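You operate a simulated robot arm through the tools that you are given. There is no shell and no other tool. Be economical: measure what you need, move in short steps, check, and stop when the job is done.

The job below is to be done with a simulated two-armed robot. You get a single attempt, and the scene is never put back.

## Task
Pull the collar off the mould and brush the sand off its base.
Fine: hold the mould while you pull; collar into the steel tray; use the purple brush and stand it back in its cup. What is to be rubbed or washed off counts as gone when no trace of it is left.

The check looks at the end state, three seconds after you hand in, the way a careful person would. Anything else that was tipped, shoved, dropped, spilled or broken makes it a failure.

## Robot
Two 7-joint arms with two-finger parallel grippers on one trunk, on a base that drives. Base frame: it is fixed to the floor where the robot stands at the start and does not move with it; the origin is under the middle of the robot, x ahead of it, y to its left, z up. Units: mm, degrees, N and s.
The left shoulder is at the start at [60, 143, 926], the right one opposite. With the tool pointing down near the work surface each hand reaches from about 300 to 720 mm from the robot's upright axis, wherever it stands, measured 20 degrees to its own side. Places, roughly: bin [500, -200, 900]; one dot brush cup of the grey stand [700, -200, 900]; purple brush (3x3x15 cm) [700, -200, 900]. Payload 1.57 kg a hand.
Tool frame (each hand has its own): the origin (TCP) lies between the finger pads and is the grasp point; the fingertips stand 30 mm ahead of it; z points along the fingers, y is the line along which they close. The gripper opens to 110 mm. The fingers are 24 mm wide and 12 mm thick; the gripper's body (48 by 112 mm) begins 78 mm behind the TCP.
Orientation is that of the tool frame in the base frame, as a unit quaternion [x, y, z, w]. With the fingers straight down and closing along the base's y, the tool's x points along the base's -x, its y along +y and its z along -z.

## Interface
- The arms move only by the tool arm_command. It takes "left_series", "right_series" or both (then of equal length, played together; a hand with none holds still); each is a list of rows, each an object (a shift or turn left out is 0, a gripper value left out holds the last) with "delta_pos": the shift along the tool's x, y, z in mm, a list of three; "delta_rot": the turn, a rotation vector about the tool's x, y, z in degrees, a list of three; "grip": the closure in counts, from 0 (fully open) to 255 (shut). In form: [{"delta_pos": [tx, ty, tz], "delta_rot": [wx, wy, wz], "grip": grip}, ...]. A call has 1 to 10 rows; each row is the pose to reach, as a shift and turn from the pose commanded when the call began, along the tool's axes at that moment. Rows are played at 5 a second. More than 50 mm and 8.6 degrees between two rows, or a gripper value outside its range, and nothing of the call is played. Where a pose cannot be reached the arm comes as near as it can. A force on the tool above 40 N (or 10 N above the force at the start of the call, whichever is more), or a blocked arm, ends the call early, and 0.2 s more pass. The fingers move at their own pace (about 45 mm/s each) and stop on an object; they squeeze with about 31 N. The grip force told is the motor's: it shows also when the fingers shut on nothing. Time passes only in rows, and 0.2 s behind the last, so rows that repeat a pose let the fingers close. It gives the time, the measured TCP pose, the force on the tool (base axes), the opening and the grip force at its end, in the units of the frame above (readings bear some noise), with the torque about the TCP (base axes, N m) and any sound that the robot's microphone picked up.
- Cameras (640 x 400 px; columns grow to the right, rows downward): "scene" is now at [45.7, 9.4, 1534.1]; the picture's right is [0.15, -0.99, 0.00], its down [-0.76, -0.11, -0.64] and it looks along [0.64, 0.09, -0.76] (base axes); focal length 278 px, centre (320, 200). "left" rides on the left gripper at [70, -16, -141] in its tool frame; the picture's right is [0.23, 0.97, 0.00], its down [-0.85, 0.20, -0.48] and it looks along [-0.47, 0.11, 0.88] (tool axes); focal length 222 px, centre (320, 200). "right" rides on the right gripper at [70, 16, -141] in its tool frame; the picture's right is [-0.23, 0.97, 0.00], its down [-0.86, -0.20, -0.48] and it looks along [-0.47, -0.11, 0.88] (tool axes); focal length 222 px, centre (320, 200). There is no depth. A picture from a camera that has moved, and an enlarged one, comes with that camera's place and axes in the base frame and with its lens.
- grab_frame(camera): a new picture of that camera. It takes no simulated time.
- slide_trunk(by): slides the trunk up (or, below 0, down) by that many mm; the arms and the scene camera ride with it, the base frame stays. It gives what a move gives, with no picture.
- base_move(legs): drives the robot by 1 to 6 legs, each [ahead, left, turn to the left] in mm, mm and degrees, along the robot's own axes; the way and the turn of a leg run together, so that a leg with both is an arc; at most 1500 mm and 180 degrees a leg. The arms and the cameras ride along, it lands a little off, and it stops where it bumps. It gives what a move gives.
- pan_tilt(pan, tilt): turns the head with the scene camera to pan (to the left, within 86 degrees either way) and tilt (down, from -29 to 69), counted from straight ahead of the robot. It gives what a move gives.
- zoom(camera, box): a new picture of the part [left, top, right, bottom] of that camera's present view, enlarged. It takes no simulated time.
- finish_job(): hands the job in; it is judged then, once.

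Go step by step. Nothing tells you exact positions but the pictures and the camera data: compare them with the known pose of the tool, close in by small moves and look again before you grip or let go. The budget is 120 turns and 100 pictures, counting those below and the enlarged ones. Unless the task says otherwise, let go and move clear before handing in, and close with one line.

The tools are called as a command line: name --argument value ..., lists and objects as JSON in quotes. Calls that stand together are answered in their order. arm_command: Moves the arms, as the interface text tells. Its arguments: {"type":"object","properties":{"left_series":{"type":"array"},"right_series":{"type":"array"}},"required":[]} The other tools are called the same way: slide_trunk (by) slides the trunk up or down; base_move (legs) drives the base; pan_tilt (pan, tilt) turns the head that bears the scene camera; grab_frame (camera) takes a picture; zoom (camera, box) takes an enlarged picture of a part of a camera's view; finish_job () hands the job in.

At the start:

```text
time_s: 0.0
left_tool_pos: [469.9, 319.2, 998.8]
left_ee_rot: [-0.001, 1.0, 0.001, -0.001]
left_force: [-1.0, 0.7, -0.2]
left_ft_torque: [-0.04, 0.0, 0.02]
left_gripper_width: 109.8
left_grip_force: 0.1
right_tool_pos: [478.2, -102.2, 1000.6]
right_ee_rot: [0.0, 1.0, -0.001, 0.0]
right_force: [-0.8, -0.2, 1.0]
right_ft_torque: [0.0, 0.02, -0.01]
right_gripper_width: 110.1
right_grip_force: 0.0
trunk travel left (down, up): [-525.0, 65.0]
robot x, y, heading: [-0.9, -1.3, 0.0]
head pan, tilt: [8.3, 49.9]
```

scene: 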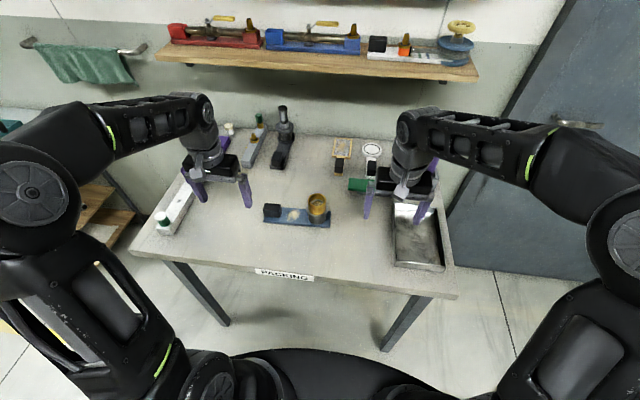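
right: 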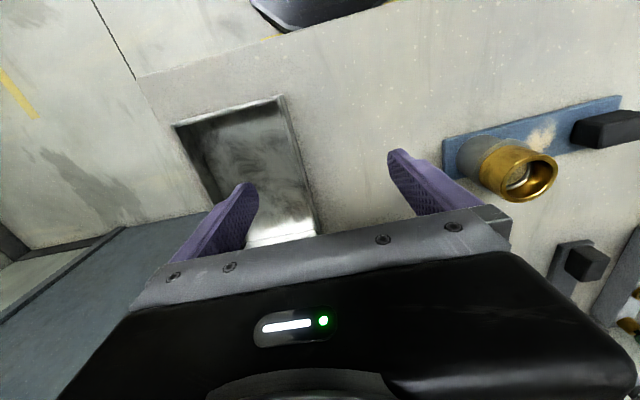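
left: 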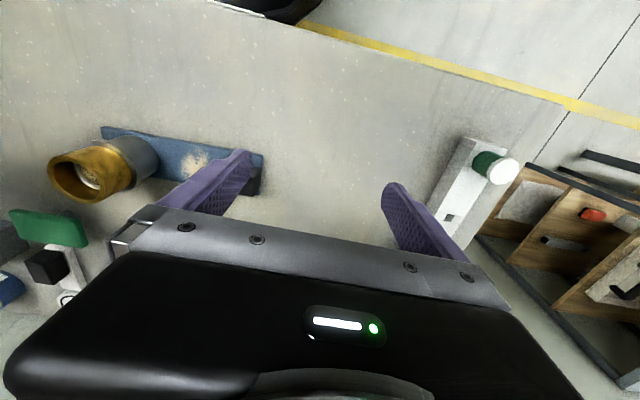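

I see a blue base with a mould and brass collar in the middle of the table, and a steel tray at right. I'll look closer before moving anything.

zoom --camera "scene" --box '[240, 170, 360, 245]'

zoom --camera "scene" --box '[300, 120, 460, 220]'

zoom --camera "scene" --box '[140, 90, 300, 190]'

zoom --camera "right" --box '[420, 80, 640, 220]'

```text
5.33 times, centred on (300, 208) of scene
camera zoom: at [45.7, 9.4, 1534.1], right [0.15, -0.99, 0.0], down [-0.76, -0.11, -0.64], along [0.64, 0.09, -0.76], focal length 1484 px, centre (427, 160)
```

zoom: 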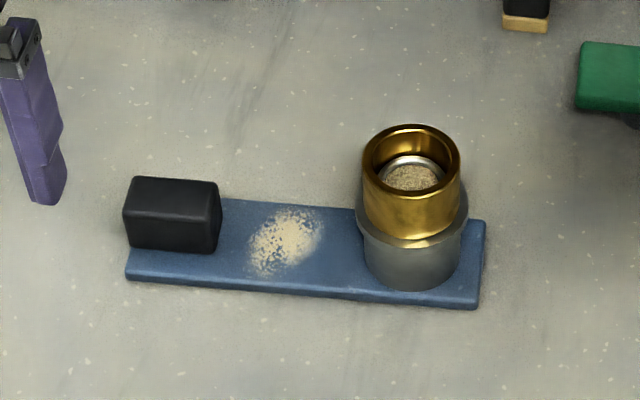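

```text
4.00 times, centred on (380, 170) of scene
camera zoom: at [45.7, 9.4, 1534.1], right [0.15, -0.99, 0.0], down [-0.76, -0.11, -0.64], along [0.64, 0.09, -0.76], focal length 1113 px, centre (80, 320)
```

zoom: 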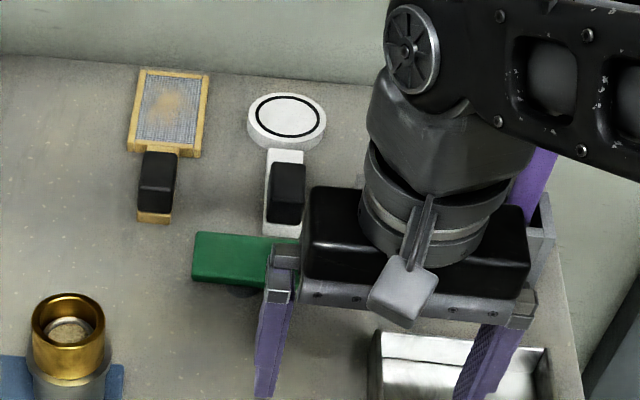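

```text
4.00 times, centred on (220, 140) of scene
camera zoom: at [45.7, 9.4, 1534.1], right [0.15, -0.99, 0.0], down [-0.76, -0.11, -0.64], along [0.64, 0.09, -0.76], focal length 1113 px, centre (720, 440)
```

zoom: 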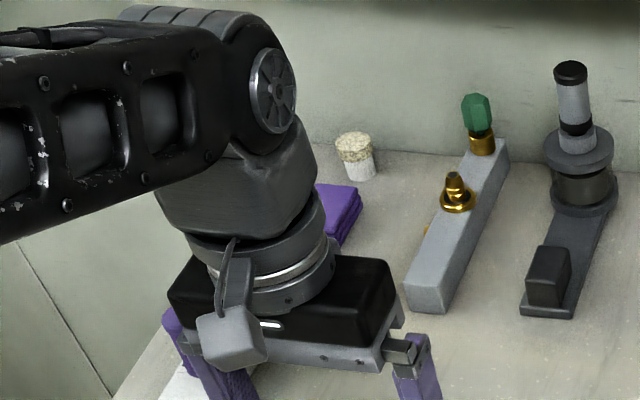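

```text
2.86 times, centred on (530, 150) of right
camera zoom: at [408.9, -85.0, 1140.9], right [0.23, 0.97, 0.0], down [0.86, -0.2, 0.48], along [0.47, -0.11, -0.88], focal length 635 px, centre (-280, 343)
```

zoom: 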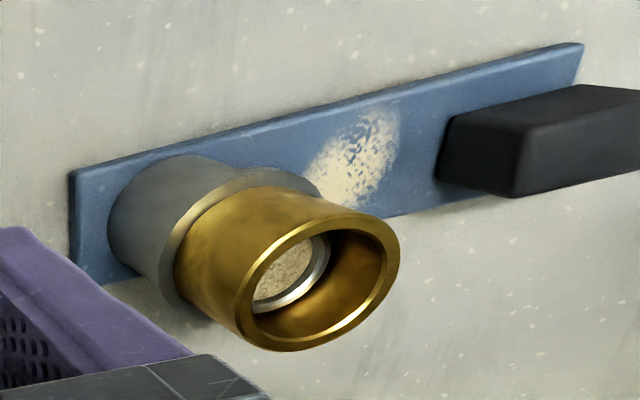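

The mould has the brass collar pushed over it. The sand patch lies on the blue base, between the mould and the black grip block. I'll move the right hand aside to see the brush stand and bin.

arm_command --right_series '[{"delta_pos": [0, -45, -20]}, {"delta_pos": [30, -90, -40]}, {"delta_pos": [60, -135, -60]}, {"delta_pos": [80, -175, -80]}, {"delta_pos": [80, -215, -100]}]'

grab_frame --camera "scene"

zoom --camera "scene" --box '[320, 120, 480, 220]'

```text
refused: row 2 steps farther than a row can; nothing moved
```

```text
92 pictures are left
camera scene: at [45.7, 9.4, 1534.1], right [0.15, -0.99, 0.0], down [-0.76, -0.11, -0.64], along [0.64, 0.09, -0.76], focal length 278 px, centre (320, 200)
```

scene: 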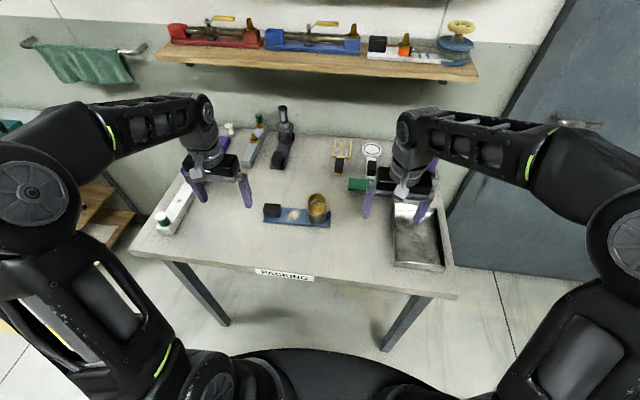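

```text
4.00 times, centred on (400, 170) of scene
camera zoom: at [45.7, 9.4, 1534.1], right [0.15, -0.99, 0.0], down [-0.76, -0.11, -0.64], along [0.64, 0.09, -0.76], focal length 1113 px, centre (0, 320)
```

zoom: 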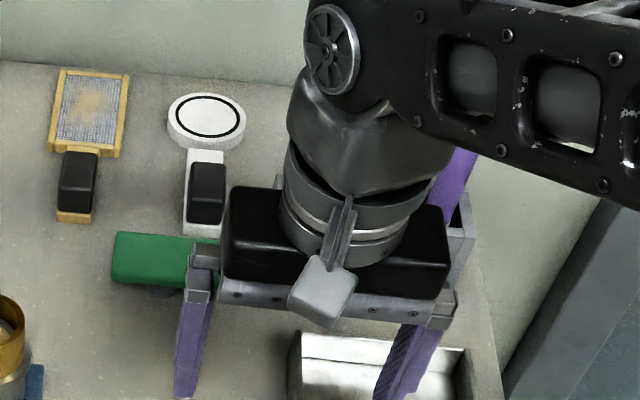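

The step was too long, so I'll use smaller steps.

arm_command --right_series '[{"delta_pos": [15, -38, -15]}, {"delta_pos": [30, -76, -30]}, {"delta_pos": [45, -114, -45]}, {"delta_pos": [60, -152, -60]}, {"delta_pos": [75, -190, -75]}]'

grab_frame --camera "scene"

grab_frame --camera "right"

```text
time_s: 1.2
left_tool_pos: [470.5, 318.7, 1000.2]
left_ee_rot: [-0.001, 1.0, 0.0, 0.001]
left_force: [-0.5, 0.9, -0.3]
left_ft_torque: [0.0, 0.01, 0.02]
left_gripper_width: 110.2
left_grip_force: 0.1
right_tool_pos: [404.6, -291.0, 1074.9]
right_ee_rot: [-0.001, 1.0, 0.0, 0.0]
right_force: [0.3, -0.3, 0.0]
right_ft_torque: [-0.02, 0.01, -0.02]
right_gripper_width: 110.2
right_grip_force: 0.0
trunk travel left (down, up): [-525.0, 65.0]
robot x, y, heading: [-1.5, 0.9, 0.1]
head pan, tilt: [8.3, 49.9]
```

```text
90 pictures are left
camera scene: at [45.0, 8.9, 1534.2], right [0.15, -0.99, 0.0], down [-0.76, -0.11, -0.65], along [0.64, 0.09, -0.76], focal length 278 px, centre (320, 200)
```

scene: 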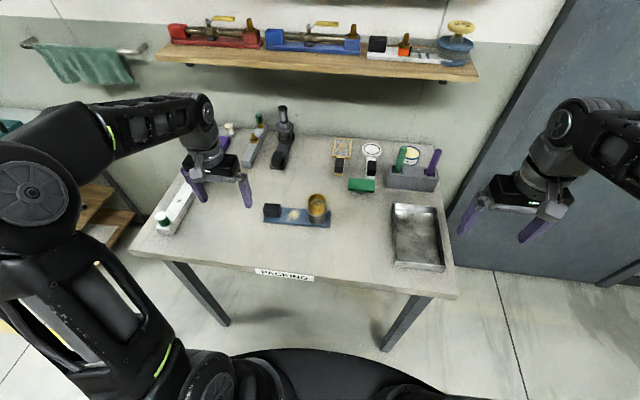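

```text
89 pictures are left
camera right: at [335.4, -273.1, 1216.1], right [0.23, 0.97, 0.0], down [0.86, -0.2, 0.48], along [0.47, -0.11, -0.88], focal length 222 px, centre (320, 200)
```

right: 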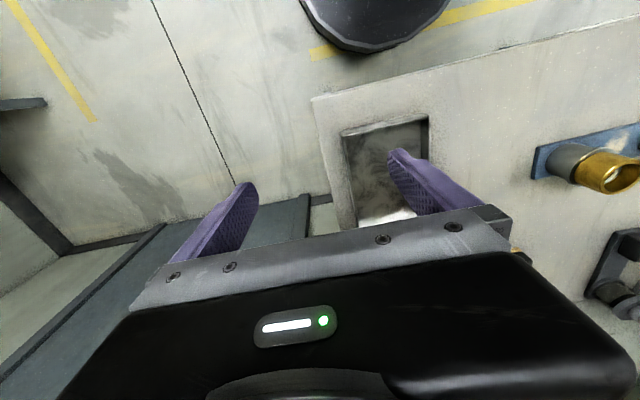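

zoom --camera "scene" --box '[340, 135, 460, 210]'

zoom --camera "scene" --box '[350, 190, 470, 285]'

```text
5.33 times, centred on (400, 172) of scene
camera zoom: at [45.0, 8.9, 1534.2], right [0.15, -0.99, 0.0], down [-0.76, -0.11, -0.65], along [0.64, 0.09, -0.76], focal length 1484 px, centre (-107, 347)
```

zoom: 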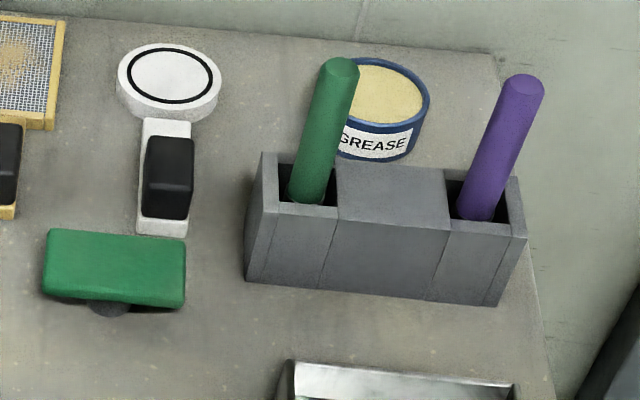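

```text
4.21 times, centred on (410, 238) of scene
camera zoom: at [45.0, 8.9, 1534.2], right [0.15, -0.99, 0.0], down [-0.76, -0.11, -0.65], along [0.64, 0.09, -0.76], focal length 1172 px, centre (-59, 42)
```

zoom: 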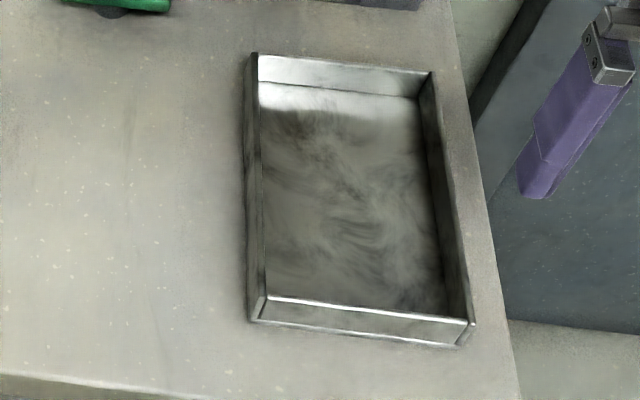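

The stand, tray and brush are all located. Next I'll measure the black grip block from the left camera.

arm_command --left_series '[{"delta_rot": [0, 0, 8.5]}, {"delta_rot": [0, 0, 17]}, {"delta_rot": [0, 0, 25.5]}, {"delta_rot": [0, 0, 34]}, {"delta_rot": [0, 0, 42.5]}, {"delta_rot": [0, 0, 51]}, {"delta_rot": [0, 0, 59.5]}, {"delta_rot": [0, 0, 68]}, {"delta_rot": [0, 0, 76.5]}, {"delta_rot": [0, 0, 85]}]'

grab_frame --camera "left"

```text
time_s: 3.4
left_tool_pos: [470.7, 318.4, 999.9]
left_ee_rot: [0.676, 0.737, 0.0, 0.0]
left_force: [0.1, 0.3, 0.5]
left_ft_torque: [0.01, 0.01, 0.03]
left_gripper_width: 110.0
left_grip_force: 0.2
right_tool_pos: [406.7, -291.4, 1076.1]
right_ee_rot: [0.0, 1.0, 0.001, 0.001]
right_force: [0.7, -0.1, -0.4]
right_ft_torque: [0.02, 0.0, -0.03]
right_gripper_width: 110.1
right_grip_force: 0.2
trunk travel left (down, up): [-525.0, 65.0]
robot x, y, heading: [-2.3, 0.9, -0.2]
head pan, tilt: [8.3, 49.9]
```

```text
86 pictures are left
camera left: at [447.8, 386.8, 1140.4], right [0.95, 0.31, 0.0], down [0.27, -0.84, 0.48], along [0.15, -0.45, -0.88], focal length 222 px, centre (320, 200)
```

left: 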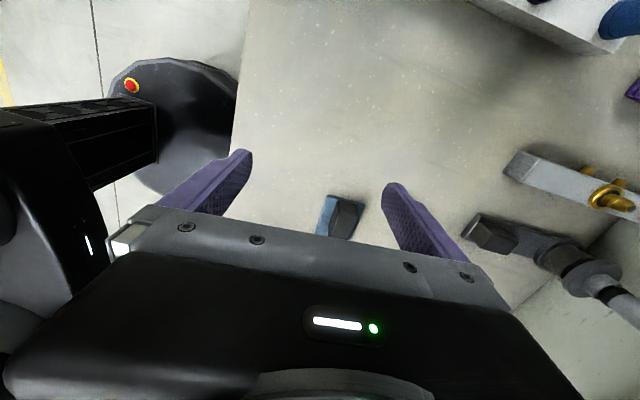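

zoom --camera "left" --box '[280, 170, 400, 245]'

zoom --camera "scene" --box '[250, 180, 346, 240]'

```text
5.33 times, centred on (340, 208) of left
camera zoom: at [447.8, 386.8, 1140.4], right [0.95, 0.31, 0.0], down [0.27, -0.84, 0.48], along [0.15, -0.45, -0.88], focal length 1185 px, centre (213, 160)
```

zoom: 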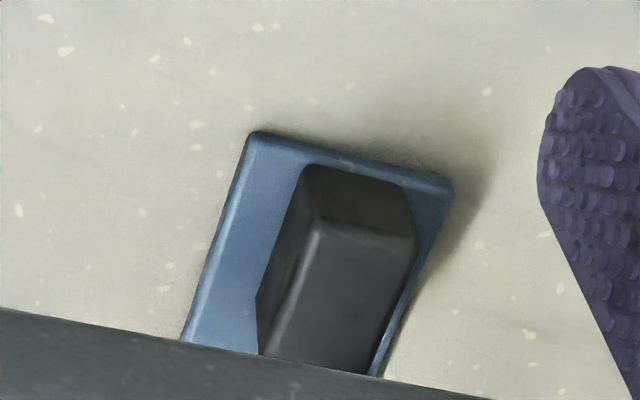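

```text
6.67 times, centred on (298, 210) of scene
camera zoom: at [45.7, 9.4, 1534.1], right [0.15, -0.99, 0.0], down [-0.76, -0.11, -0.64], along [0.64, 0.09, -0.76], focal length 1856 px, centre (467, 133)
```

zoom: 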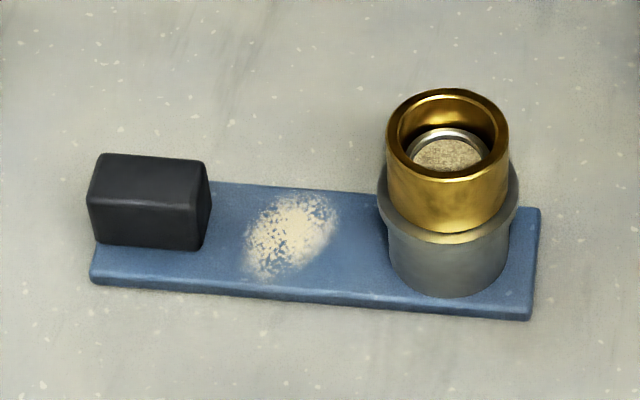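

The black block spans about x 522–552 and y 199–247, with its top at z 893, and it is yawed about 3°. I'll bring the left hand to a tilted hover over it.

arm_command --left_series '[{"delta_pos": [-23, 20, 13], "delta_rot": [0, -6.7, 0.7]}, {"delta_pos": [-46, 40, 26], "delta_rot": [0, -13.4, 1.4]}, {"delta_pos": [-69, 59, 38], "delta_rot": [0, -20, 2]}, {"delta_pos": [-69, 59, 38], "delta_rot": [0, -20, 2]}]'

grab_frame --camera "left"

zoom --camera "scene" --box '[200, 130, 360, 230]'

```text
time_s: 4.4
left_tool_pos: [536.2, 255.8, 959.7]
left_ee_rot: [0.678, 0.714, -0.117, 0.128]
left_force: [-1.5, -0.6, 0.1]
left_ft_torque: [-0.03, -0.04, -0.02]
left_gripper_width: 110.1
left_grip_force: 0.0
right_tool_pos: [405.2, -291.1, 1075.6]
right_ee_rot: [0.0, 1.0, 0.0, -0.001]
right_force: [-0.1, 0.4, 0.3]
right_ft_torque: [0.04, 0.0, 0.03]
right_gripper_width: 110.4
right_grip_force: 0.0
trunk travel left (down, up): [-525.0, 65.0]
robot x, y, heading: [3.4, 1.3, 0.1]
head pan, tilt: [8.3, 49.9]
```

```text
83 pictures are left
camera left: at [512.2, 368.2, 1067.9], right [0.96, 0.26, -0.07], down [0.23, -0.63, 0.74], along [0.15, -0.73, -0.66], focal length 222 px, centre (320, 200)
```

left: 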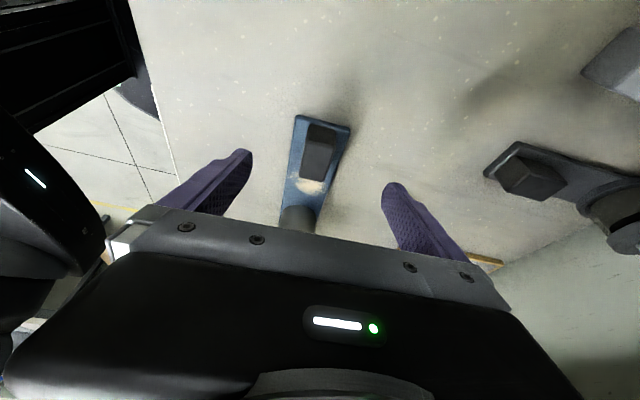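

```text
4.00 times, centred on (280, 180) of scene
camera zoom: at [45.1, 9.2, 1534.2], right [0.15, -0.99, 0.0], down [-0.76, -0.11, -0.65], along [0.64, 0.09, -0.76], focal length 1113 px, centre (480, 280)
```

zoom: 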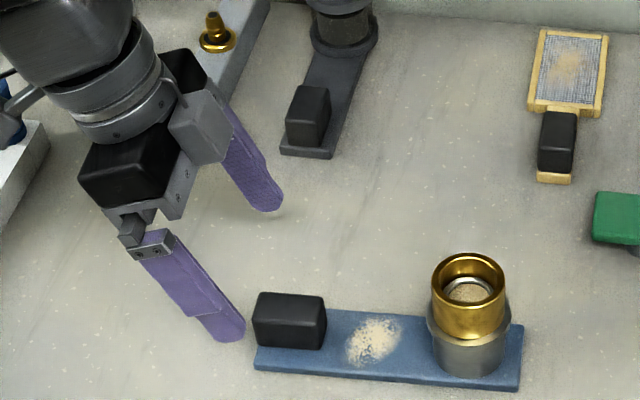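

arm_command --left_series '[{"delta_pos": [0, -1, 25]}, {"delta_pos": [0, -3, 45]}, {"delta_pos": [0, -3, 66]}, {"delta_pos": [0, -3, 66]}]'

zoom --camera "scene" --box '[230, 155, 342, 225]'

zoom --camera "left" --box '[200, 80, 440, 230]'

```text
time_s: 5.4
left_tool_pos: [533.6, 232.9, 900.0]
left_ee_rot: [0.678, 0.714, -0.117, 0.128]
left_force: [0.5, -0.4, 0.5]
left_ft_torque: [-0.02, 0.01, 0.02]
left_gripper_width: 109.7
left_grip_force: 0.0
right_tool_pos: [405.8, -290.8, 1074.5]
right_ee_rot: [0.0, 1.0, 0.0, 0.0]
right_force: [-0.8, -0.2, 0.0]
right_ft_torque: [0.03, -0.02, -0.01]
right_gripper_width: 109.9
right_grip_force: 0.1
trunk travel left (down, up): [-525.0, 65.0]
robot x, y, heading: [-3.3, -1.3, 0.3]
head pan, tilt: [8.3, 49.9]
```

```text
5.71 times, centred on (286, 190) of scene
camera zoom: at [45.5, 9.4, 1534.1], right [0.15, -0.99, 0.0], down [-0.76, -0.11, -0.64], along [0.64, 0.09, -0.76], focal length 1590 px, centre (514, 257)
```

zoom: 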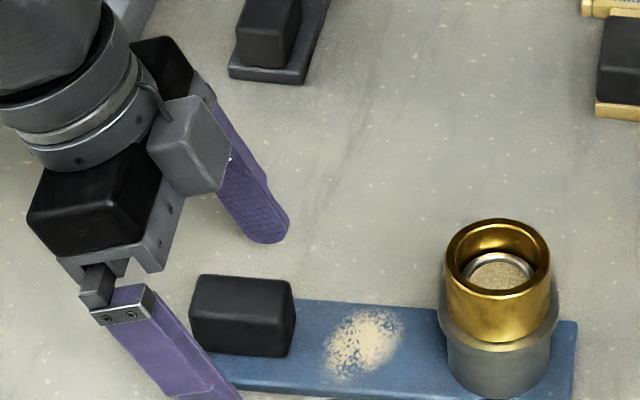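

```text
2.67 times, centred on (320, 155) of left
camera zoom: at [509.8, 344.5, 1007.4], right [0.96, 0.27, -0.07], down [0.23, -0.63, 0.74], along [0.15, -0.73, -0.67], focal length 592 px, centre (320, 320)
```

zoom: 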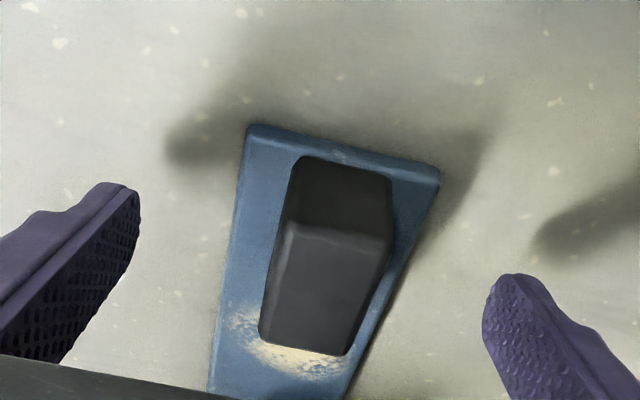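

arm_command --left_series '[{"delta_pos": [0, 0, 5], "grip": 100}, {"delta_pos": [0, 0, 5], "grip": 140}, {"delta_pos": [0, 0, 5], "grip": 160}, {"delta_pos": [0, 0, 5], "grip": 160}]'

zoom --camera "left" --box '[200, 80, 440, 230]'

```text
time_s: 6.4
left_tool_pos: [533.2, 231.4, 894.5]
left_ee_rot: [0.678, 0.714, -0.117, 0.128]
left_force: [0.7, 0.2, -0.5]
left_ft_torque: [-0.03, -0.01, 0.02]
left_gripper_width: 41.0
left_grip_force: 0.0
right_tool_pos: [406.3, -289.7, 1075.3]
right_ee_rot: [0.0, 1.0, 0.0, 0.0]
right_force: [0.2, 0.3, 1.1]
right_ft_torque: [0.0, -0.01, 0.0]
right_gripper_width: 109.8
right_grip_force: 0.0
trunk travel left (down, up): [-525.0, 65.0]
robot x, y, heading: [0.3, -0.5, 0.1]
head pan, tilt: [8.3, 49.9]
```

```text
2.67 times, centred on (320, 155) of left
camera zoom: at [509.1, 342.9, 1002.5], right [0.96, 0.27, -0.07], down [0.23, -0.63, 0.74], along [0.15, -0.73, -0.67], focal length 592 px, centre (320, 320)
```

zoom: 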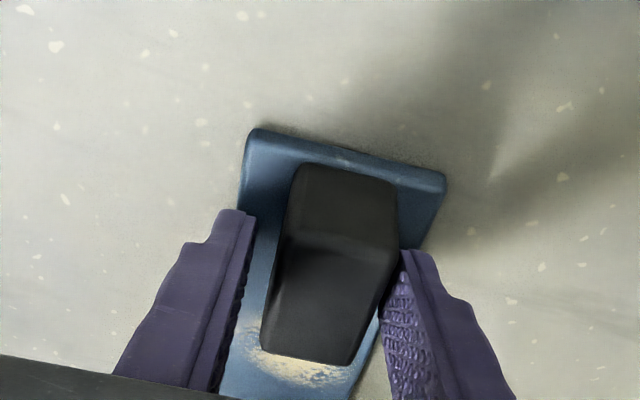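

arm_command --left_series '[{"delta_pos": [0, 3.5, 0], "grip": 160}, {"delta_pos": [0, 3.5, 0], "grip": 175}, {"delta_pos": [0, 3.5, 0], "grip": 175}]'

zoom --camera "left" --box '[200, 80, 440, 230]'

```text
time_s: 7.2
left_tool_pos: [538.4, 231.8, 894.7]
left_ee_rot: [0.678, 0.714, -0.117, 0.128]
left_force: [0.3, 0.1, -0.8]
left_ft_torque: [-0.02, 0.03, 0.01]
left_gripper_width: 35.0
left_grip_force: 0.4
right_tool_pos: [407.0, -290.3, 1074.4]
right_ee_rot: [-0.001, 1.0, 0.0, 0.0]
right_force: [-0.9, -0.2, -0.3]
right_ft_torque: [-0.01, 0.0, -0.04]
right_gripper_width: 110.0
right_grip_force: 0.0
trunk travel left (down, up): [-525.0, 65.0]
robot x, y, heading: [1.7, -2.0, 0.0]
head pan, tilt: [8.3, 49.9]
```

```text
2.67 times, centred on (320, 155) of left
camera zoom: at [512.9, 344.0, 1002.8], right [0.96, 0.27, -0.07], down [0.23, -0.63, 0.74], along [0.15, -0.73, -0.67], focal length 592 px, centre (320, 320)
```

zoom: 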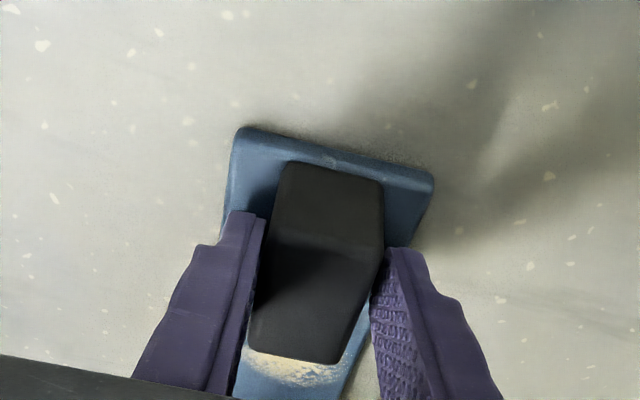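

Both fingers are now close to the block and evenly spaced, so I'll close the left hand.

arm_command --left_series '[{"grip": 195}, {"grip": 215}, {"grip": 255}, {"grip": 255}]'

zoom --camera "scene" --box '[240, 170, 360, 245]'

```text
time_s: 8.2
left_tool_pos: [535.8, 231.4, 895.0]
left_ee_rot: [0.678, 0.714, -0.118, 0.129]
left_force: [-1.1, 0.5, 0.9]
left_ft_torque: [0.03, 0.22, -0.18]
left_gripper_width: 29.8
left_grip_force: 31.1
right_tool_pos: [405.2, -290.5, 1074.7]
right_ee_rot: [0.001, 1.0, 0.0, 0.0]
right_force: [-0.5, -0.2, -0.2]
right_ft_torque: [0.01, -0.02, -0.02]
right_gripper_width: 110.1
right_grip_force: 0.2
trunk travel left (down, up): [-525.0, 65.0]
robot x, y, heading: [2.3, 0.7, -0.2]
head pan, tilt: [8.3, 49.9]
```

```text
5.33 times, centred on (300, 208) of scene
camera zoom: at [45.5, 9.4, 1534.1], right [0.15, -0.99, 0.0], down [-0.76, -0.11, -0.64], along [0.64, 0.09, -0.76], focal length 1484 px, centre (427, 160)
```

zoom: 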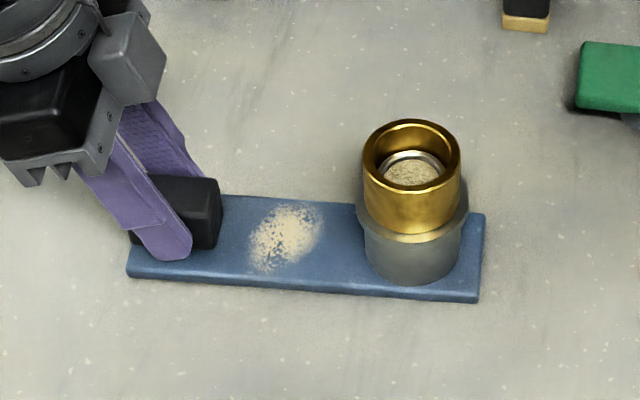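

The left hand holds the block. I estimate the collar axis at (548, 87), spanning z 902–942, and I'm moving the right hand above it.

arm_command --right_series '[{"delta_pos": [-15, 42, 3]}, {"delta_pos": [-31, 84, 6]}, {"delta_pos": [-47, 126, 9]}, {"delta_pos": [-63, 168, 12]}, {"delta_pos": [-79, 210, 15]}, {"delta_pos": [-95, 252, 18]}, {"delta_pos": [-111, 294, 21]}, {"delta_pos": [-127, 336, 24]}, {"delta_pos": [-143, 377, 28]}, {"delta_pos": [-143, 377, 48]}]'

grab_frame --camera "right"

grab_frame --camera "scene"

```text
time_s: 10.4
left_tool_pos: [537.9, 232.8, 895.4]
left_ee_rot: [0.678, 0.714, -0.116, 0.129]
left_force: [0.5, -1.4, 2.7]
left_ft_torque: [0.46, 0.18, 0.0]
left_gripper_width: 29.8
left_grip_force: 31.4
right_tool_pos: [543.5, 85.8, 1026.8]
right_ee_rot: [0.0, 1.0, -0.001, 0.001]
right_force: [0.0, 0.3, -0.4]
right_ft_torque: [-0.03, -0.07, -0.03]
right_gripper_width: 110.1
right_grip_force: 0.1
right hand out of reach, approached as far as the arm can: row 9
trunk travel left (down, up): [-525.0, 65.0]
robot x, y, heading: [-0.4, -1.0, -0.1]
head pan, tilt: [8.3, 49.9]
```

```text
76 pictures are left
camera right: at [473.9, 104.2, 1167.2], right [0.23, 0.97, 0.0], down [0.86, -0.2, 0.48], along [0.47, -0.11, -0.88], focal length 222 px, centre (320, 200)
```

right: 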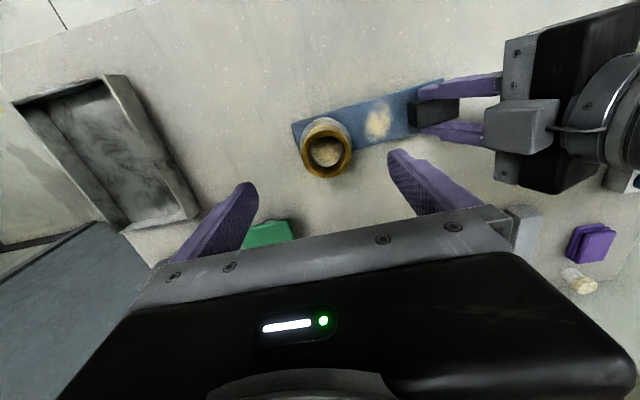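

```text
75 pictures are left
camera scene: at [45.3, 10.5, 1534.2], right [0.15, -0.99, 0.0], down [-0.76, -0.11, -0.64], along [0.64, 0.09, -0.76], focal length 278 px, centre (320, 200)
```

scene: 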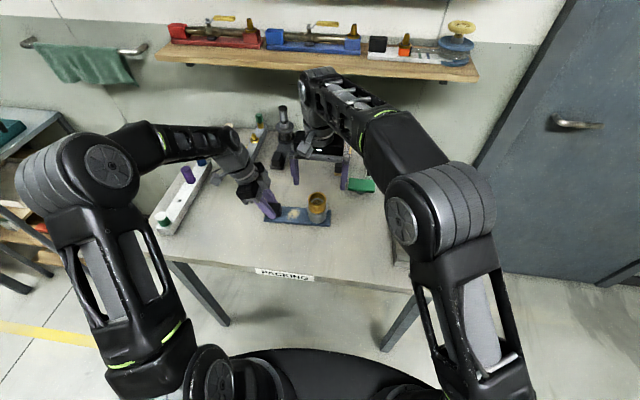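

zoom --camera "right" --box '[260, 90, 420, 190]'

```text
4.00 times, centred on (340, 140) of right
camera zoom: at [473.9, 104.2, 1167.2], right [0.23, 0.97, 0.0], down [0.86, -0.2, 0.48], along [0.47, -0.11, -0.88], focal length 888 px, centre (240, 440)
```

zoom: 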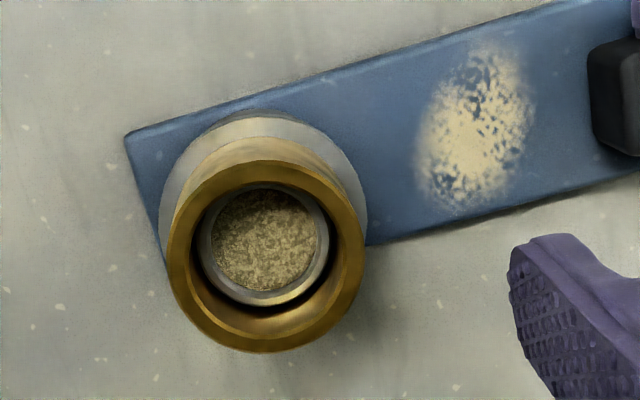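

arm_command --right_series '[{"delta_pos": [1, 6, 25]}, {"delta_pos": [1, 6, 45]}, {"delta_pos": [1, 6, 45]}]'

grab_frame --camera "right"

zoom --camera "scene" --box '[260, 140, 380, 215]'

```text
time_s: 11.2
left_tool_pos: [535.7, 232.8, 895.4]
left_ee_rot: [0.679, 0.714, -0.117, 0.128]
left_force: [-1.4, 1.2, 2.2]
left_ft_torque: [0.64, 0.24, -0.02]
left_gripper_width: 29.9
left_grip_force: 31.1
right_tool_pos: [544.0, 92.5, 980.0]
right_ee_rot: [0.0, 1.0, 0.0, 0.0]
right_force: [0.4, -0.3, -0.5]
right_ft_torque: [-0.02, -0.01, 0.0]
right_gripper_width: 110.0
right_grip_force: 0.1
trunk travel left (down, up): [-525.0, 65.0]
robot x, y, heading: [-2.7, -2.7, -0.1]
head pan, tilt: [8.3, 49.9]
```

```text
73 pictures are left
camera right: at [474.2, 109.6, 1120.8], right [0.23, 0.97, 0.0], down [0.86, -0.2, 0.48], along [0.47, -0.11, -0.88], focal length 222 px, centre (320, 200)
```

right: 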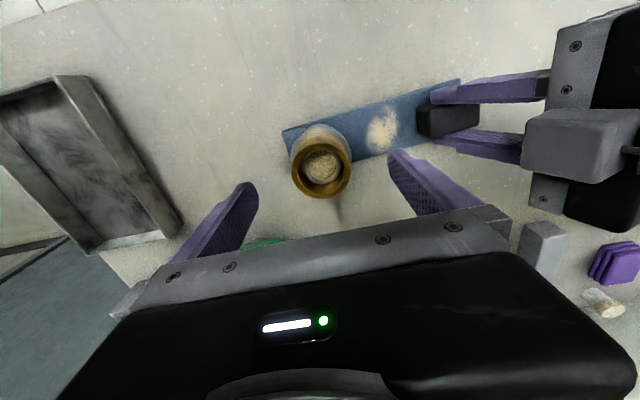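

```text
5.33 times, centred on (320, 178) of scene
camera zoom: at [45.4, 9.5, 1534.1], right [0.15, -0.99, 0.0], down [-0.76, -0.11, -0.64], along [0.64, 0.09, -0.76], focal length 1484 px, centre (320, 320)
```

zoom: 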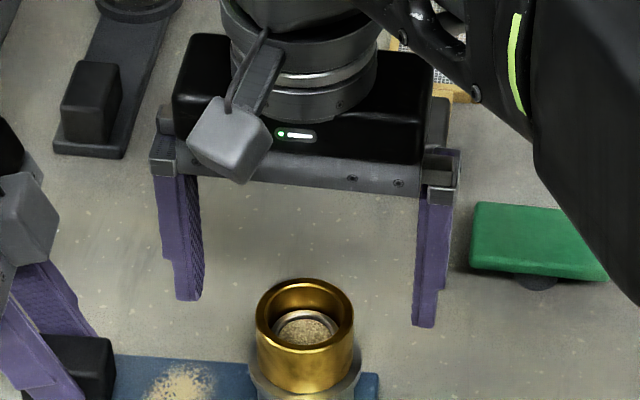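

arm_command --right_series '[{"delta_pos": [2, 2, 20], "grip": 60}, {"delta_pos": [2, 2, 40], "grip": 90}, {"delta_pos": [2, 2, 41], "grip": 105}, {"delta_pos": [2, 2, 41], "grip": 105}]'

grab_frame --camera "right"

zoom --camera "scene" --box '[260, 155, 380, 230]'

```text
time_s: 12.2
left_tool_pos: [537.9, 232.1, 894.6]
left_ee_rot: [0.678, 0.714, -0.117, 0.129]
left_force: [-1.2, 1.9, 1.3]
left_ft_torque: [0.65, 0.25, -0.01]
left_gripper_width: 29.9
left_grip_force: 31.1
right_tool_pos: [542.8, 91.3, 940.7]
right_ee_rot: [0.0, 1.0, 0.0, -0.001]
right_force: [-0.2, -0.5, -0.4]
right_ft_torque: [-0.01, -0.02, 0.03]
right_gripper_width: 64.8
right_grip_force: 0.1
trunk travel left (down, up): [-525.0, 65.0]
robot x, y, heading: [-1.5, -0.2, 0.2]
head pan, tilt: [8.3, 49.9]
```

```text
71 pictures are left
camera right: at [472.7, 109.7, 1081.7], right [0.23, 0.97, 0.0], down [0.86, -0.2, 0.48], along [0.47, -0.11, -0.88], focal length 222 px, centre (320, 200)
```

right: 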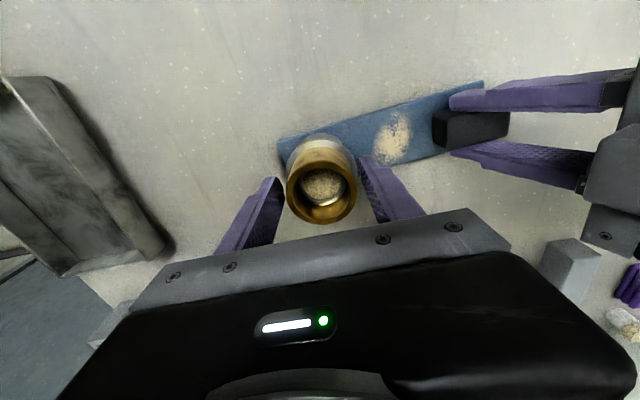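

```text
5.33 times, centred on (320, 192) of scene
camera zoom: at [45.5, 9.6, 1534.1], right [0.15, -0.99, 0.0], down [-0.76, -0.11, -0.64], along [0.64, 0.09, -0.76], focal length 1484 px, centre (320, 240)
```

zoom: 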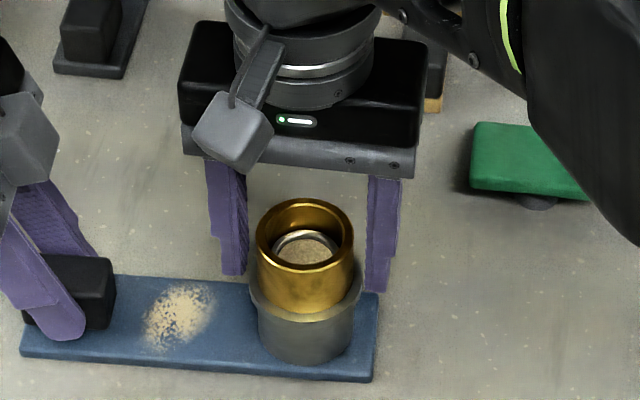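

arm_command --right_series '[{"delta_pos": [0, 1.5, 0], "grip": 125}, {"delta_pos": [0, 1.5, 0], "grip": 135}, {"delta_pos": [0, 1.5, 0], "grip": 135}]'

zoom --camera "right" --box '[220, 110, 460, 260]'

```text
time_s: 13.0
left_tool_pos: [536.0, 232.1, 895.6]
left_ee_rot: [0.678, 0.715, -0.117, 0.128]
left_force: [-1.3, 2.6, 1.5]
left_ft_torque: [0.44, 0.24, 0.02]
left_gripper_width: 29.9
left_grip_force: 31.2
right_tool_pos: [542.7, 93.3, 941.8]
right_ee_rot: [0.0, 1.0, 0.0, 0.0]
right_force: [-0.1, -1.4, -1.2]
right_ft_torque: [-0.05, 0.03, 0.02]
right_gripper_width: 52.9
right_grip_force: 0.7
trunk travel left (down, up): [-525.0, 65.0]
robot x, y, heading: [1.4, -0.9, -0.3]
head pan, tilt: [8.3, 49.9]
```

```text
2.67 times, centred on (340, 185) of right
camera zoom: at [473.0, 111.1, 1082.0], right [0.23, 0.97, 0.0], down [0.86, -0.2, 0.48], along [0.47, -0.11, -0.88], focal length 592 px, centre (267, 240)
```

zoom: 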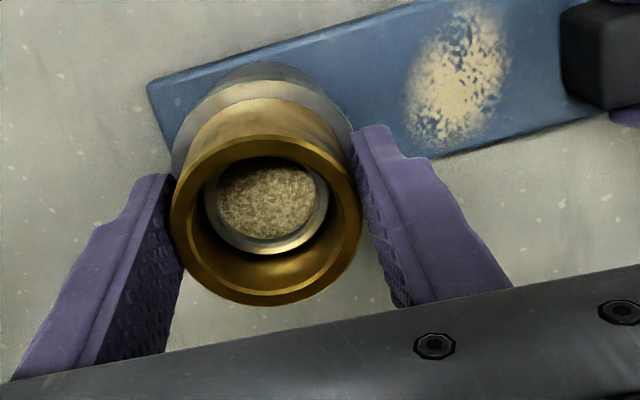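

The collar is centred between the fingers. I'll close the right hand and start a small pull.

arm_command --right_series '[{"grip": 255}, {"grip": 255}, {"grip": 255}, {"delta_pos": [0, 0, -2]}, {"delta_pos": [0, 0, -4]}, {"delta_pos": [0, 0, -6]}]'

zoom --camera "scene" --box '[260, 155, 380, 230]'

```text
time_s: 14.4
left_tool_pos: [536.9, 232.8, 895.0]
left_ee_rot: [0.677, 0.715, -0.116, 0.127]
left_force: [1.8, 4.0, 2.3]
left_ft_torque: [0.01, 0.18, 0.31]
left_gripper_width: 29.8
left_grip_force: 30.6
right_tool_pos: [543.6, 94.6, 946.6]
right_ee_rot: [-0.001, 1.0, 0.0, 0.001]
right_force: [-2.4, -5.4, -1.9]
right_ft_torque: [-0.11, 0.08, -0.04]
right_gripper_width: 50.7
right_grip_force: 31.4
trunk travel left (down, up): [-525.0, 65.0]
robot x, y, heading: [2.1, -3.0, 0.0]
head pan, tilt: [8.3, 49.9]
```

```text
5.33 times, centred on (320, 192) of scene
camera zoom: at [45.9, 9.4, 1534.2], right [0.15, -0.99, 0.0], down [-0.76, -0.11, -0.64], along [0.64, 0.09, -0.76], focal length 1484 px, centre (320, 240)
```

zoom: 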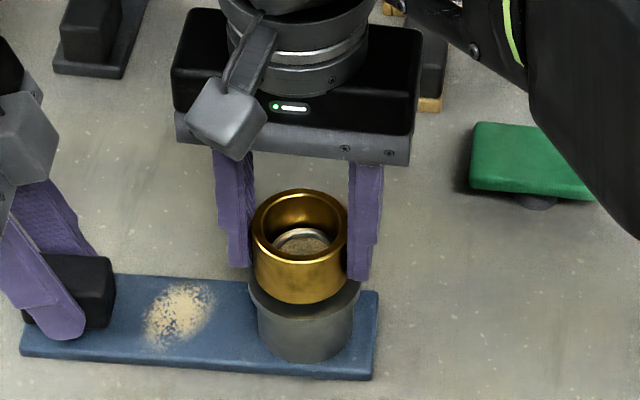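

The collar is rising easily while the base stays put. I'll continue upward.

arm_command --right_series '[{"delta_pos": [0, -1, -4]}, {"delta_pos": [0, -1, -8]}, {"delta_pos": [0, -1, -12]}, {"delta_pos": [0, -1, -16]}, {"delta_pos": [0, -1, -20]}]'

zoom --camera "scene" --box '[260, 155, 380, 230]'

```text
time_s: 15.6
left_tool_pos: [537.2, 231.8, 893.7]
left_ee_rot: [0.678, 0.714, -0.116, 0.129]
left_force: [1.5, 1.5, 3.1]
left_ft_torque: [0.52, 0.15, -0.08]
left_gripper_width: 29.8
left_grip_force: 31.0
right_tool_pos: [544.0, 92.5, 965.6]
right_ee_rot: [0.0, 1.0, 0.0, 0.0]
right_force: [0.9, 0.2, -0.5]
right_ft_torque: [-0.04, 0.0, -0.01]
right_gripper_width: 50.7
right_grip_force: 30.8
trunk travel left (down, up): [-525.0, 65.0]
robot x, y, heading: [-0.7, -1.2, -0.1]
head pan, tilt: [8.3, 49.9]
```

```text
5.33 times, centred on (320, 192) of scene
camera zoom: at [45.8, 9.5, 1534.1], right [0.15, -0.99, 0.0], down [-0.76, -0.11, -0.64], along [0.64, 0.09, -0.76], focal length 1484 px, centre (320, 240)
```

zoom: 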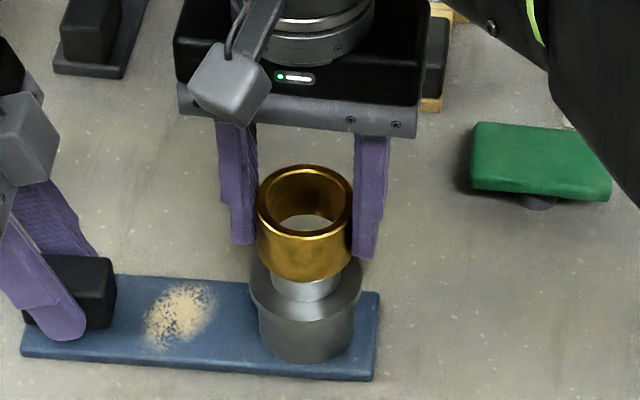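

arm_command --right_series '[{"delta_pos": [0, 0, -25]}, {"delta_pos": [0, 0, -55]}, {"delta_pos": [6, -40, -60]}, {"delta_pos": [12, -85, -60]}, {"delta_pos": [18, -128, -60]}, {"delta_pos": [24, -171, -60]}, {"delta_pos": [30, -214, -60]}, {"delta_pos": [36, -257, -60]}, {"delta_pos": [42, -298, -60]}, {"delta_pos": [42, -298, -60]}]'

grab_frame --camera "scene"

grab_frame --camera "right"

```text
time_s: 17.8
left_tool_pos: [537.0, 231.4, 893.8]
left_ee_rot: [0.678, 0.714, -0.117, 0.128]
left_force: [0.5, -0.9, 1.9]
left_ft_torque: [0.43, 0.17, 0.02]
left_gripper_width: 29.8
left_grip_force: 31.1
right_tool_pos: [501.4, -205.9, 1025.0]
right_ee_rot: [0.0, 1.0, 0.0, 0.0]
right_force: [0.8, -0.2, -0.2]
right_ft_torque: [0.0, 0.01, -0.01]
right_gripper_width: 50.8
right_grip_force: 31.1
trunk travel left (down, up): [-525.0, 65.0]
robot x, y, heading: [0.4, -2.5, 0.1]
head pan, tilt: [8.3, 49.9]
```

```text
66 pictures are left
camera scene: at [45.6, 9.2, 1534.1], right [0.15, -0.99, 0.0], down [-0.76, -0.11, -0.64], along [0.64, 0.09, -0.76], focal length 278 px, centre (320, 200)
```

scene: 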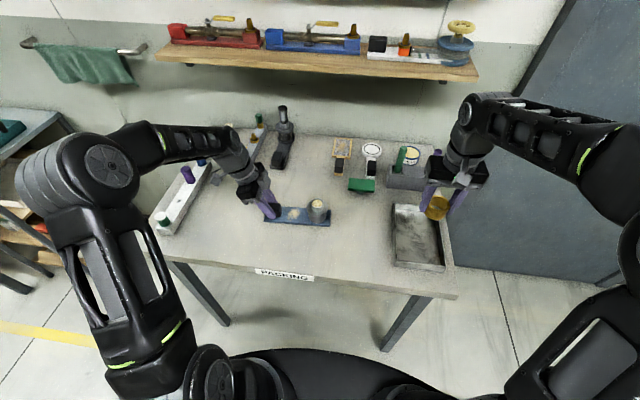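

```text
65 pictures are left
camera right: at [431.7, -188.3, 1165.8], right [0.23, 0.97, 0.0], down [0.86, -0.2, 0.48], along [0.47, -0.11, -0.88], focal length 222 px, centre (320, 200)
```

right: 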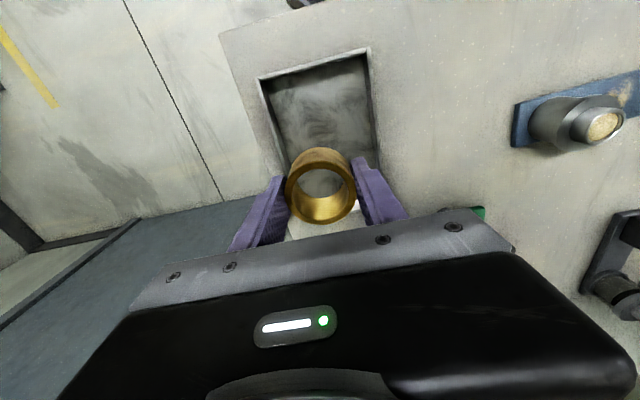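

The collar is held over the tray centre. I'm lowering it now.

arm_command --right_series '[{"delta_pos": [5, 2, 35]}, {"delta_pos": [10, 4, 70]}, {"delta_pos": [10, 4, 100]}, {"delta_pos": [10, 4, 118]}, {"delta_pos": [10, 4, 122]}, {"delta_pos": [10, 4, 122]}]'

grab_frame --camera "right"

zoom --camera "scene" --box '[370, 165, 482, 275]'

```text
time_s: 19.2
left_tool_pos: [536.7, 232.1, 895.2]
left_ee_rot: [0.679, 0.714, -0.116, 0.127]
left_force: [-0.4, -1.1, 0.4]
left_ft_torque: [0.39, 0.23, 0.06]
left_gripper_width: 29.8
left_grip_force: 30.9
right_tool_pos: [493.1, -200.7, 903.8]
right_ee_rot: [0.0, 1.0, -0.001, 0.0]
right_force: [-0.3, -0.2, -1.1]
right_ft_torque: [0.01, -0.01, -0.03]
right_gripper_width: 50.8
right_grip_force: 30.7
trunk travel left (down, up): [-525.0, 65.0]
robot x, y, heading: [0.7, 0.1, -0.1]
head pan, tilt: [8.3, 49.9]
```

```text
64 pictures are left
camera right: at [423.6, -183.3, 1045.3], right [0.23, 0.97, 0.0], down [0.86, -0.2, 0.48], along [0.47, -0.11, -0.88], focal length 222 px, centre (320, 200)
```

right: 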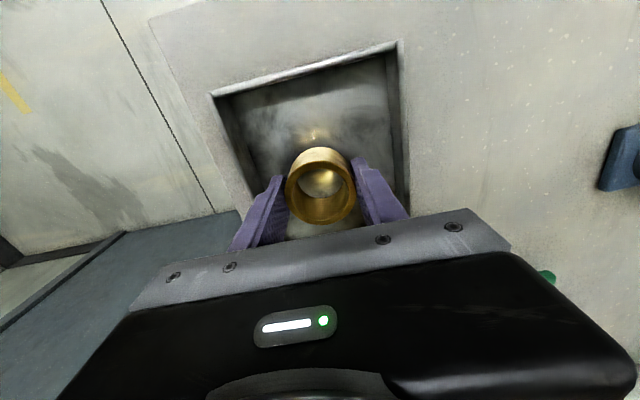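

```text
3.64 times, centred on (426, 220) of scene
camera zoom: at [45.6, 9.1, 1534.1], right [0.15, -0.99, 0.0], down [-0.76, -0.11, -0.64], along [0.64, 0.09, -0.76], focal length 1012 px, centre (-66, 127)
```

zoom: 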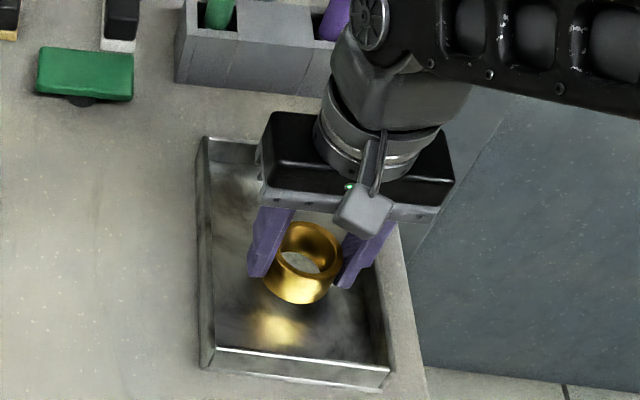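

arm_command --right_series '[{"delta_pos": [0, 6, 2]}, {"delta_pos": [0, 6, 5]}, {"delta_pos": [0, 6, 7]}, {"delta_pos": [0, 6, 9]}]'

zoom --camera "scene" --box '[370, 165, 482, 275]'

```text
time_s: 20.2
left_tool_pos: [536.3, 231.9, 894.6]
left_ee_rot: [0.678, 0.714, -0.117, 0.127]
left_force: [-1.7, -0.9, -0.1]
left_ft_torque: [0.4, 0.14, 0.05]
left_gripper_width: 29.9
left_grip_force: 30.7
right_tool_pos: [492.5, -195.6, 895.1]
right_ee_rot: [0.0, 1.0, 0.0, 0.0]
right_force: [-0.1, -0.2, -1.1]
right_ft_torque: [0.02, 0.02, 0.01]
right_gripper_width: 50.8
right_grip_force: 31.5
trunk travel left (down, up): [-525.0, 65.0]
robot x, y, heading: [1.2, -0.5, -0.3]
head pan, tilt: [8.3, 49.9]
```

```text
3.64 times, centred on (426, 220) of scene
camera zoom: at [45.7, 9.2, 1534.1], right [0.15, -0.99, 0.0], down [-0.76, -0.11, -0.64], along [0.64, 0.09, -0.76], focal length 1012 px, centre (-66, 127)
```

zoom: 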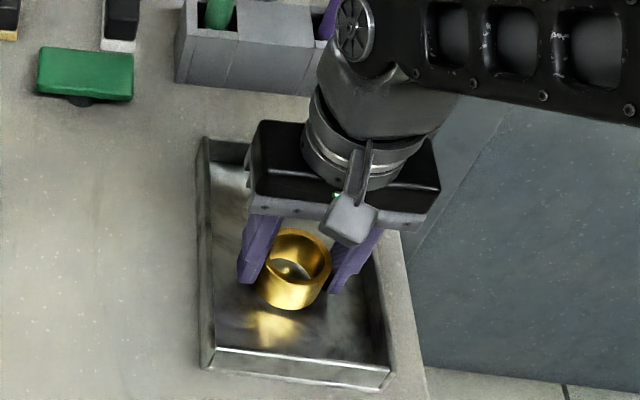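

arm_command --right_series '[{"delta_pos": [0, 0, 2]}, {"delta_pos": [0, 0, 3]}, {"delta_pos": [0, 0, 4]}, {"delta_pos": [0, 0, 4]}]'

```text
time_s: 21.2
left_tool_pos: [537.3, 231.1, 894.3]
left_ee_rot: [0.678, 0.714, -0.116, 0.127]
left_force: [-0.8, -0.4, 0.3]
left_ft_torque: [0.38, 0.16, 0.01]
left_gripper_width: 29.7
left_grip_force: 31.1
right_tool_pos: [491.3, -195.7, 891.0]
right_ee_rot: [0.0, 1.0, 0.0, -0.001]
right_force: [0.9, -0.8, -1.3]
right_ft_torque: [0.0, -0.02, 0.02]
right_gripper_width: 50.7
right_grip_force: 31.0
trunk travel left (down, up): [-525.0, 65.0]
robot x, y, heading: [1.4, -1.9, -0.1]
head pan, tilt: [8.3, 49.9]
```

arm_command --right_series '[{"delta_pos": [0, 0, 1]}, {"delta_pos": [0, 0, 2]}, {"delta_pos": [0, 0, 3]}, {"delta_pos": [0, 0, 4]}, {"delta_pos": [0, 0, 4]}]'

zoom --camera "scene" --box '[390, 205, 462, 275]'

```text
time_s: 22.4
left_tool_pos: [534.9, 231.7, 895.8]
left_ee_rot: [0.678, 0.715, -0.116, 0.129]
left_force: [-0.8, -0.6, 1.2]
left_ft_torque: [0.31, 0.03, -0.02]
left_gripper_width: 29.8
left_grip_force: 30.7
right_tool_pos: [492.2, -195.4, 890.8]
right_ee_rot: [0.0, 1.0, 0.0, 0.003]
right_force: [-4.5, -7.4, 35.2]
right_ft_torque: [-0.1, 0.11, -0.09]
right_gripper_width: 50.8
right_grip_force: 31.0
trunk travel left (down, up): [-525.0, 65.0]
robot x, y, heading: [-4.7, -2.0, 0.1]
head pan, tilt: [8.3, 49.9]
```

```text
5.71 times, centred on (426, 240) of scene
camera zoom: at [42.7, 9.8, 1534.5], right [0.14, -0.99, 0.0], down [-0.76, -0.11, -0.65], along [0.64, 0.09, -0.76], focal length 1590 px, centre (-286, -29)
```

zoom: 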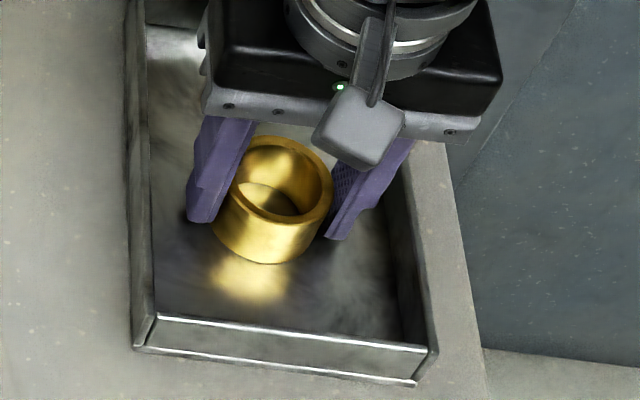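

The collar is down on the tray floor at 35 N. I'll back off a little and open.

arm_command --right_series '[{"delta_pos": [0, 0, -2.5]}, {"delta_pos": [0, 0, -3]}, {"delta_pos": [0, 0, -3], "grip": 125}, {"delta_pos": [0, 0, -3], "grip": 105}, {"delta_pos": [0, 0, -3], "grip": 95}, {"delta_pos": [0, 0, -3], "grip": 95}]'

zoom --camera "scene" --box '[390, 205, 462, 275]'

```text
time_s: 23.8
left_tool_pos: [536.6, 231.8, 894.8]
left_ee_rot: [0.679, 0.714, -0.116, 0.127]
left_force: [-0.7, -1.3, -0.2]
left_ft_torque: [0.37, 0.17, -0.03]
left_gripper_width: 29.8
left_grip_force: 31.0
right_tool_pos: [492.2, -194.6, 891.1]
right_ee_rot: [0.0, 1.0, 0.0, 0.0]
right_force: [-0.1, -0.3, -0.2]
right_ft_torque: [0.05, -0.02, -0.01]
right_gripper_width: 69.1
right_grip_force: 0.1
trunk travel left (down, up): [-525.0, 65.0]
robot x, y, heading: [3.0, 2.9, -0.0]
head pan, tilt: [8.3, 49.9]
```

```text
5.71 times, centred on (426, 240) of scene
camera zoom: at [45.6, 9.4, 1534.1], right [0.15, -0.99, 0.0], down [-0.76, -0.11, -0.64], along [0.64, 0.09, -0.76], focal length 1590 px, centre (-286, -29)
```

zoom: 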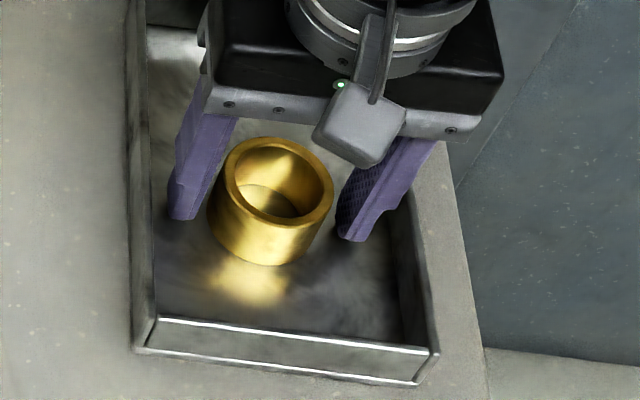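

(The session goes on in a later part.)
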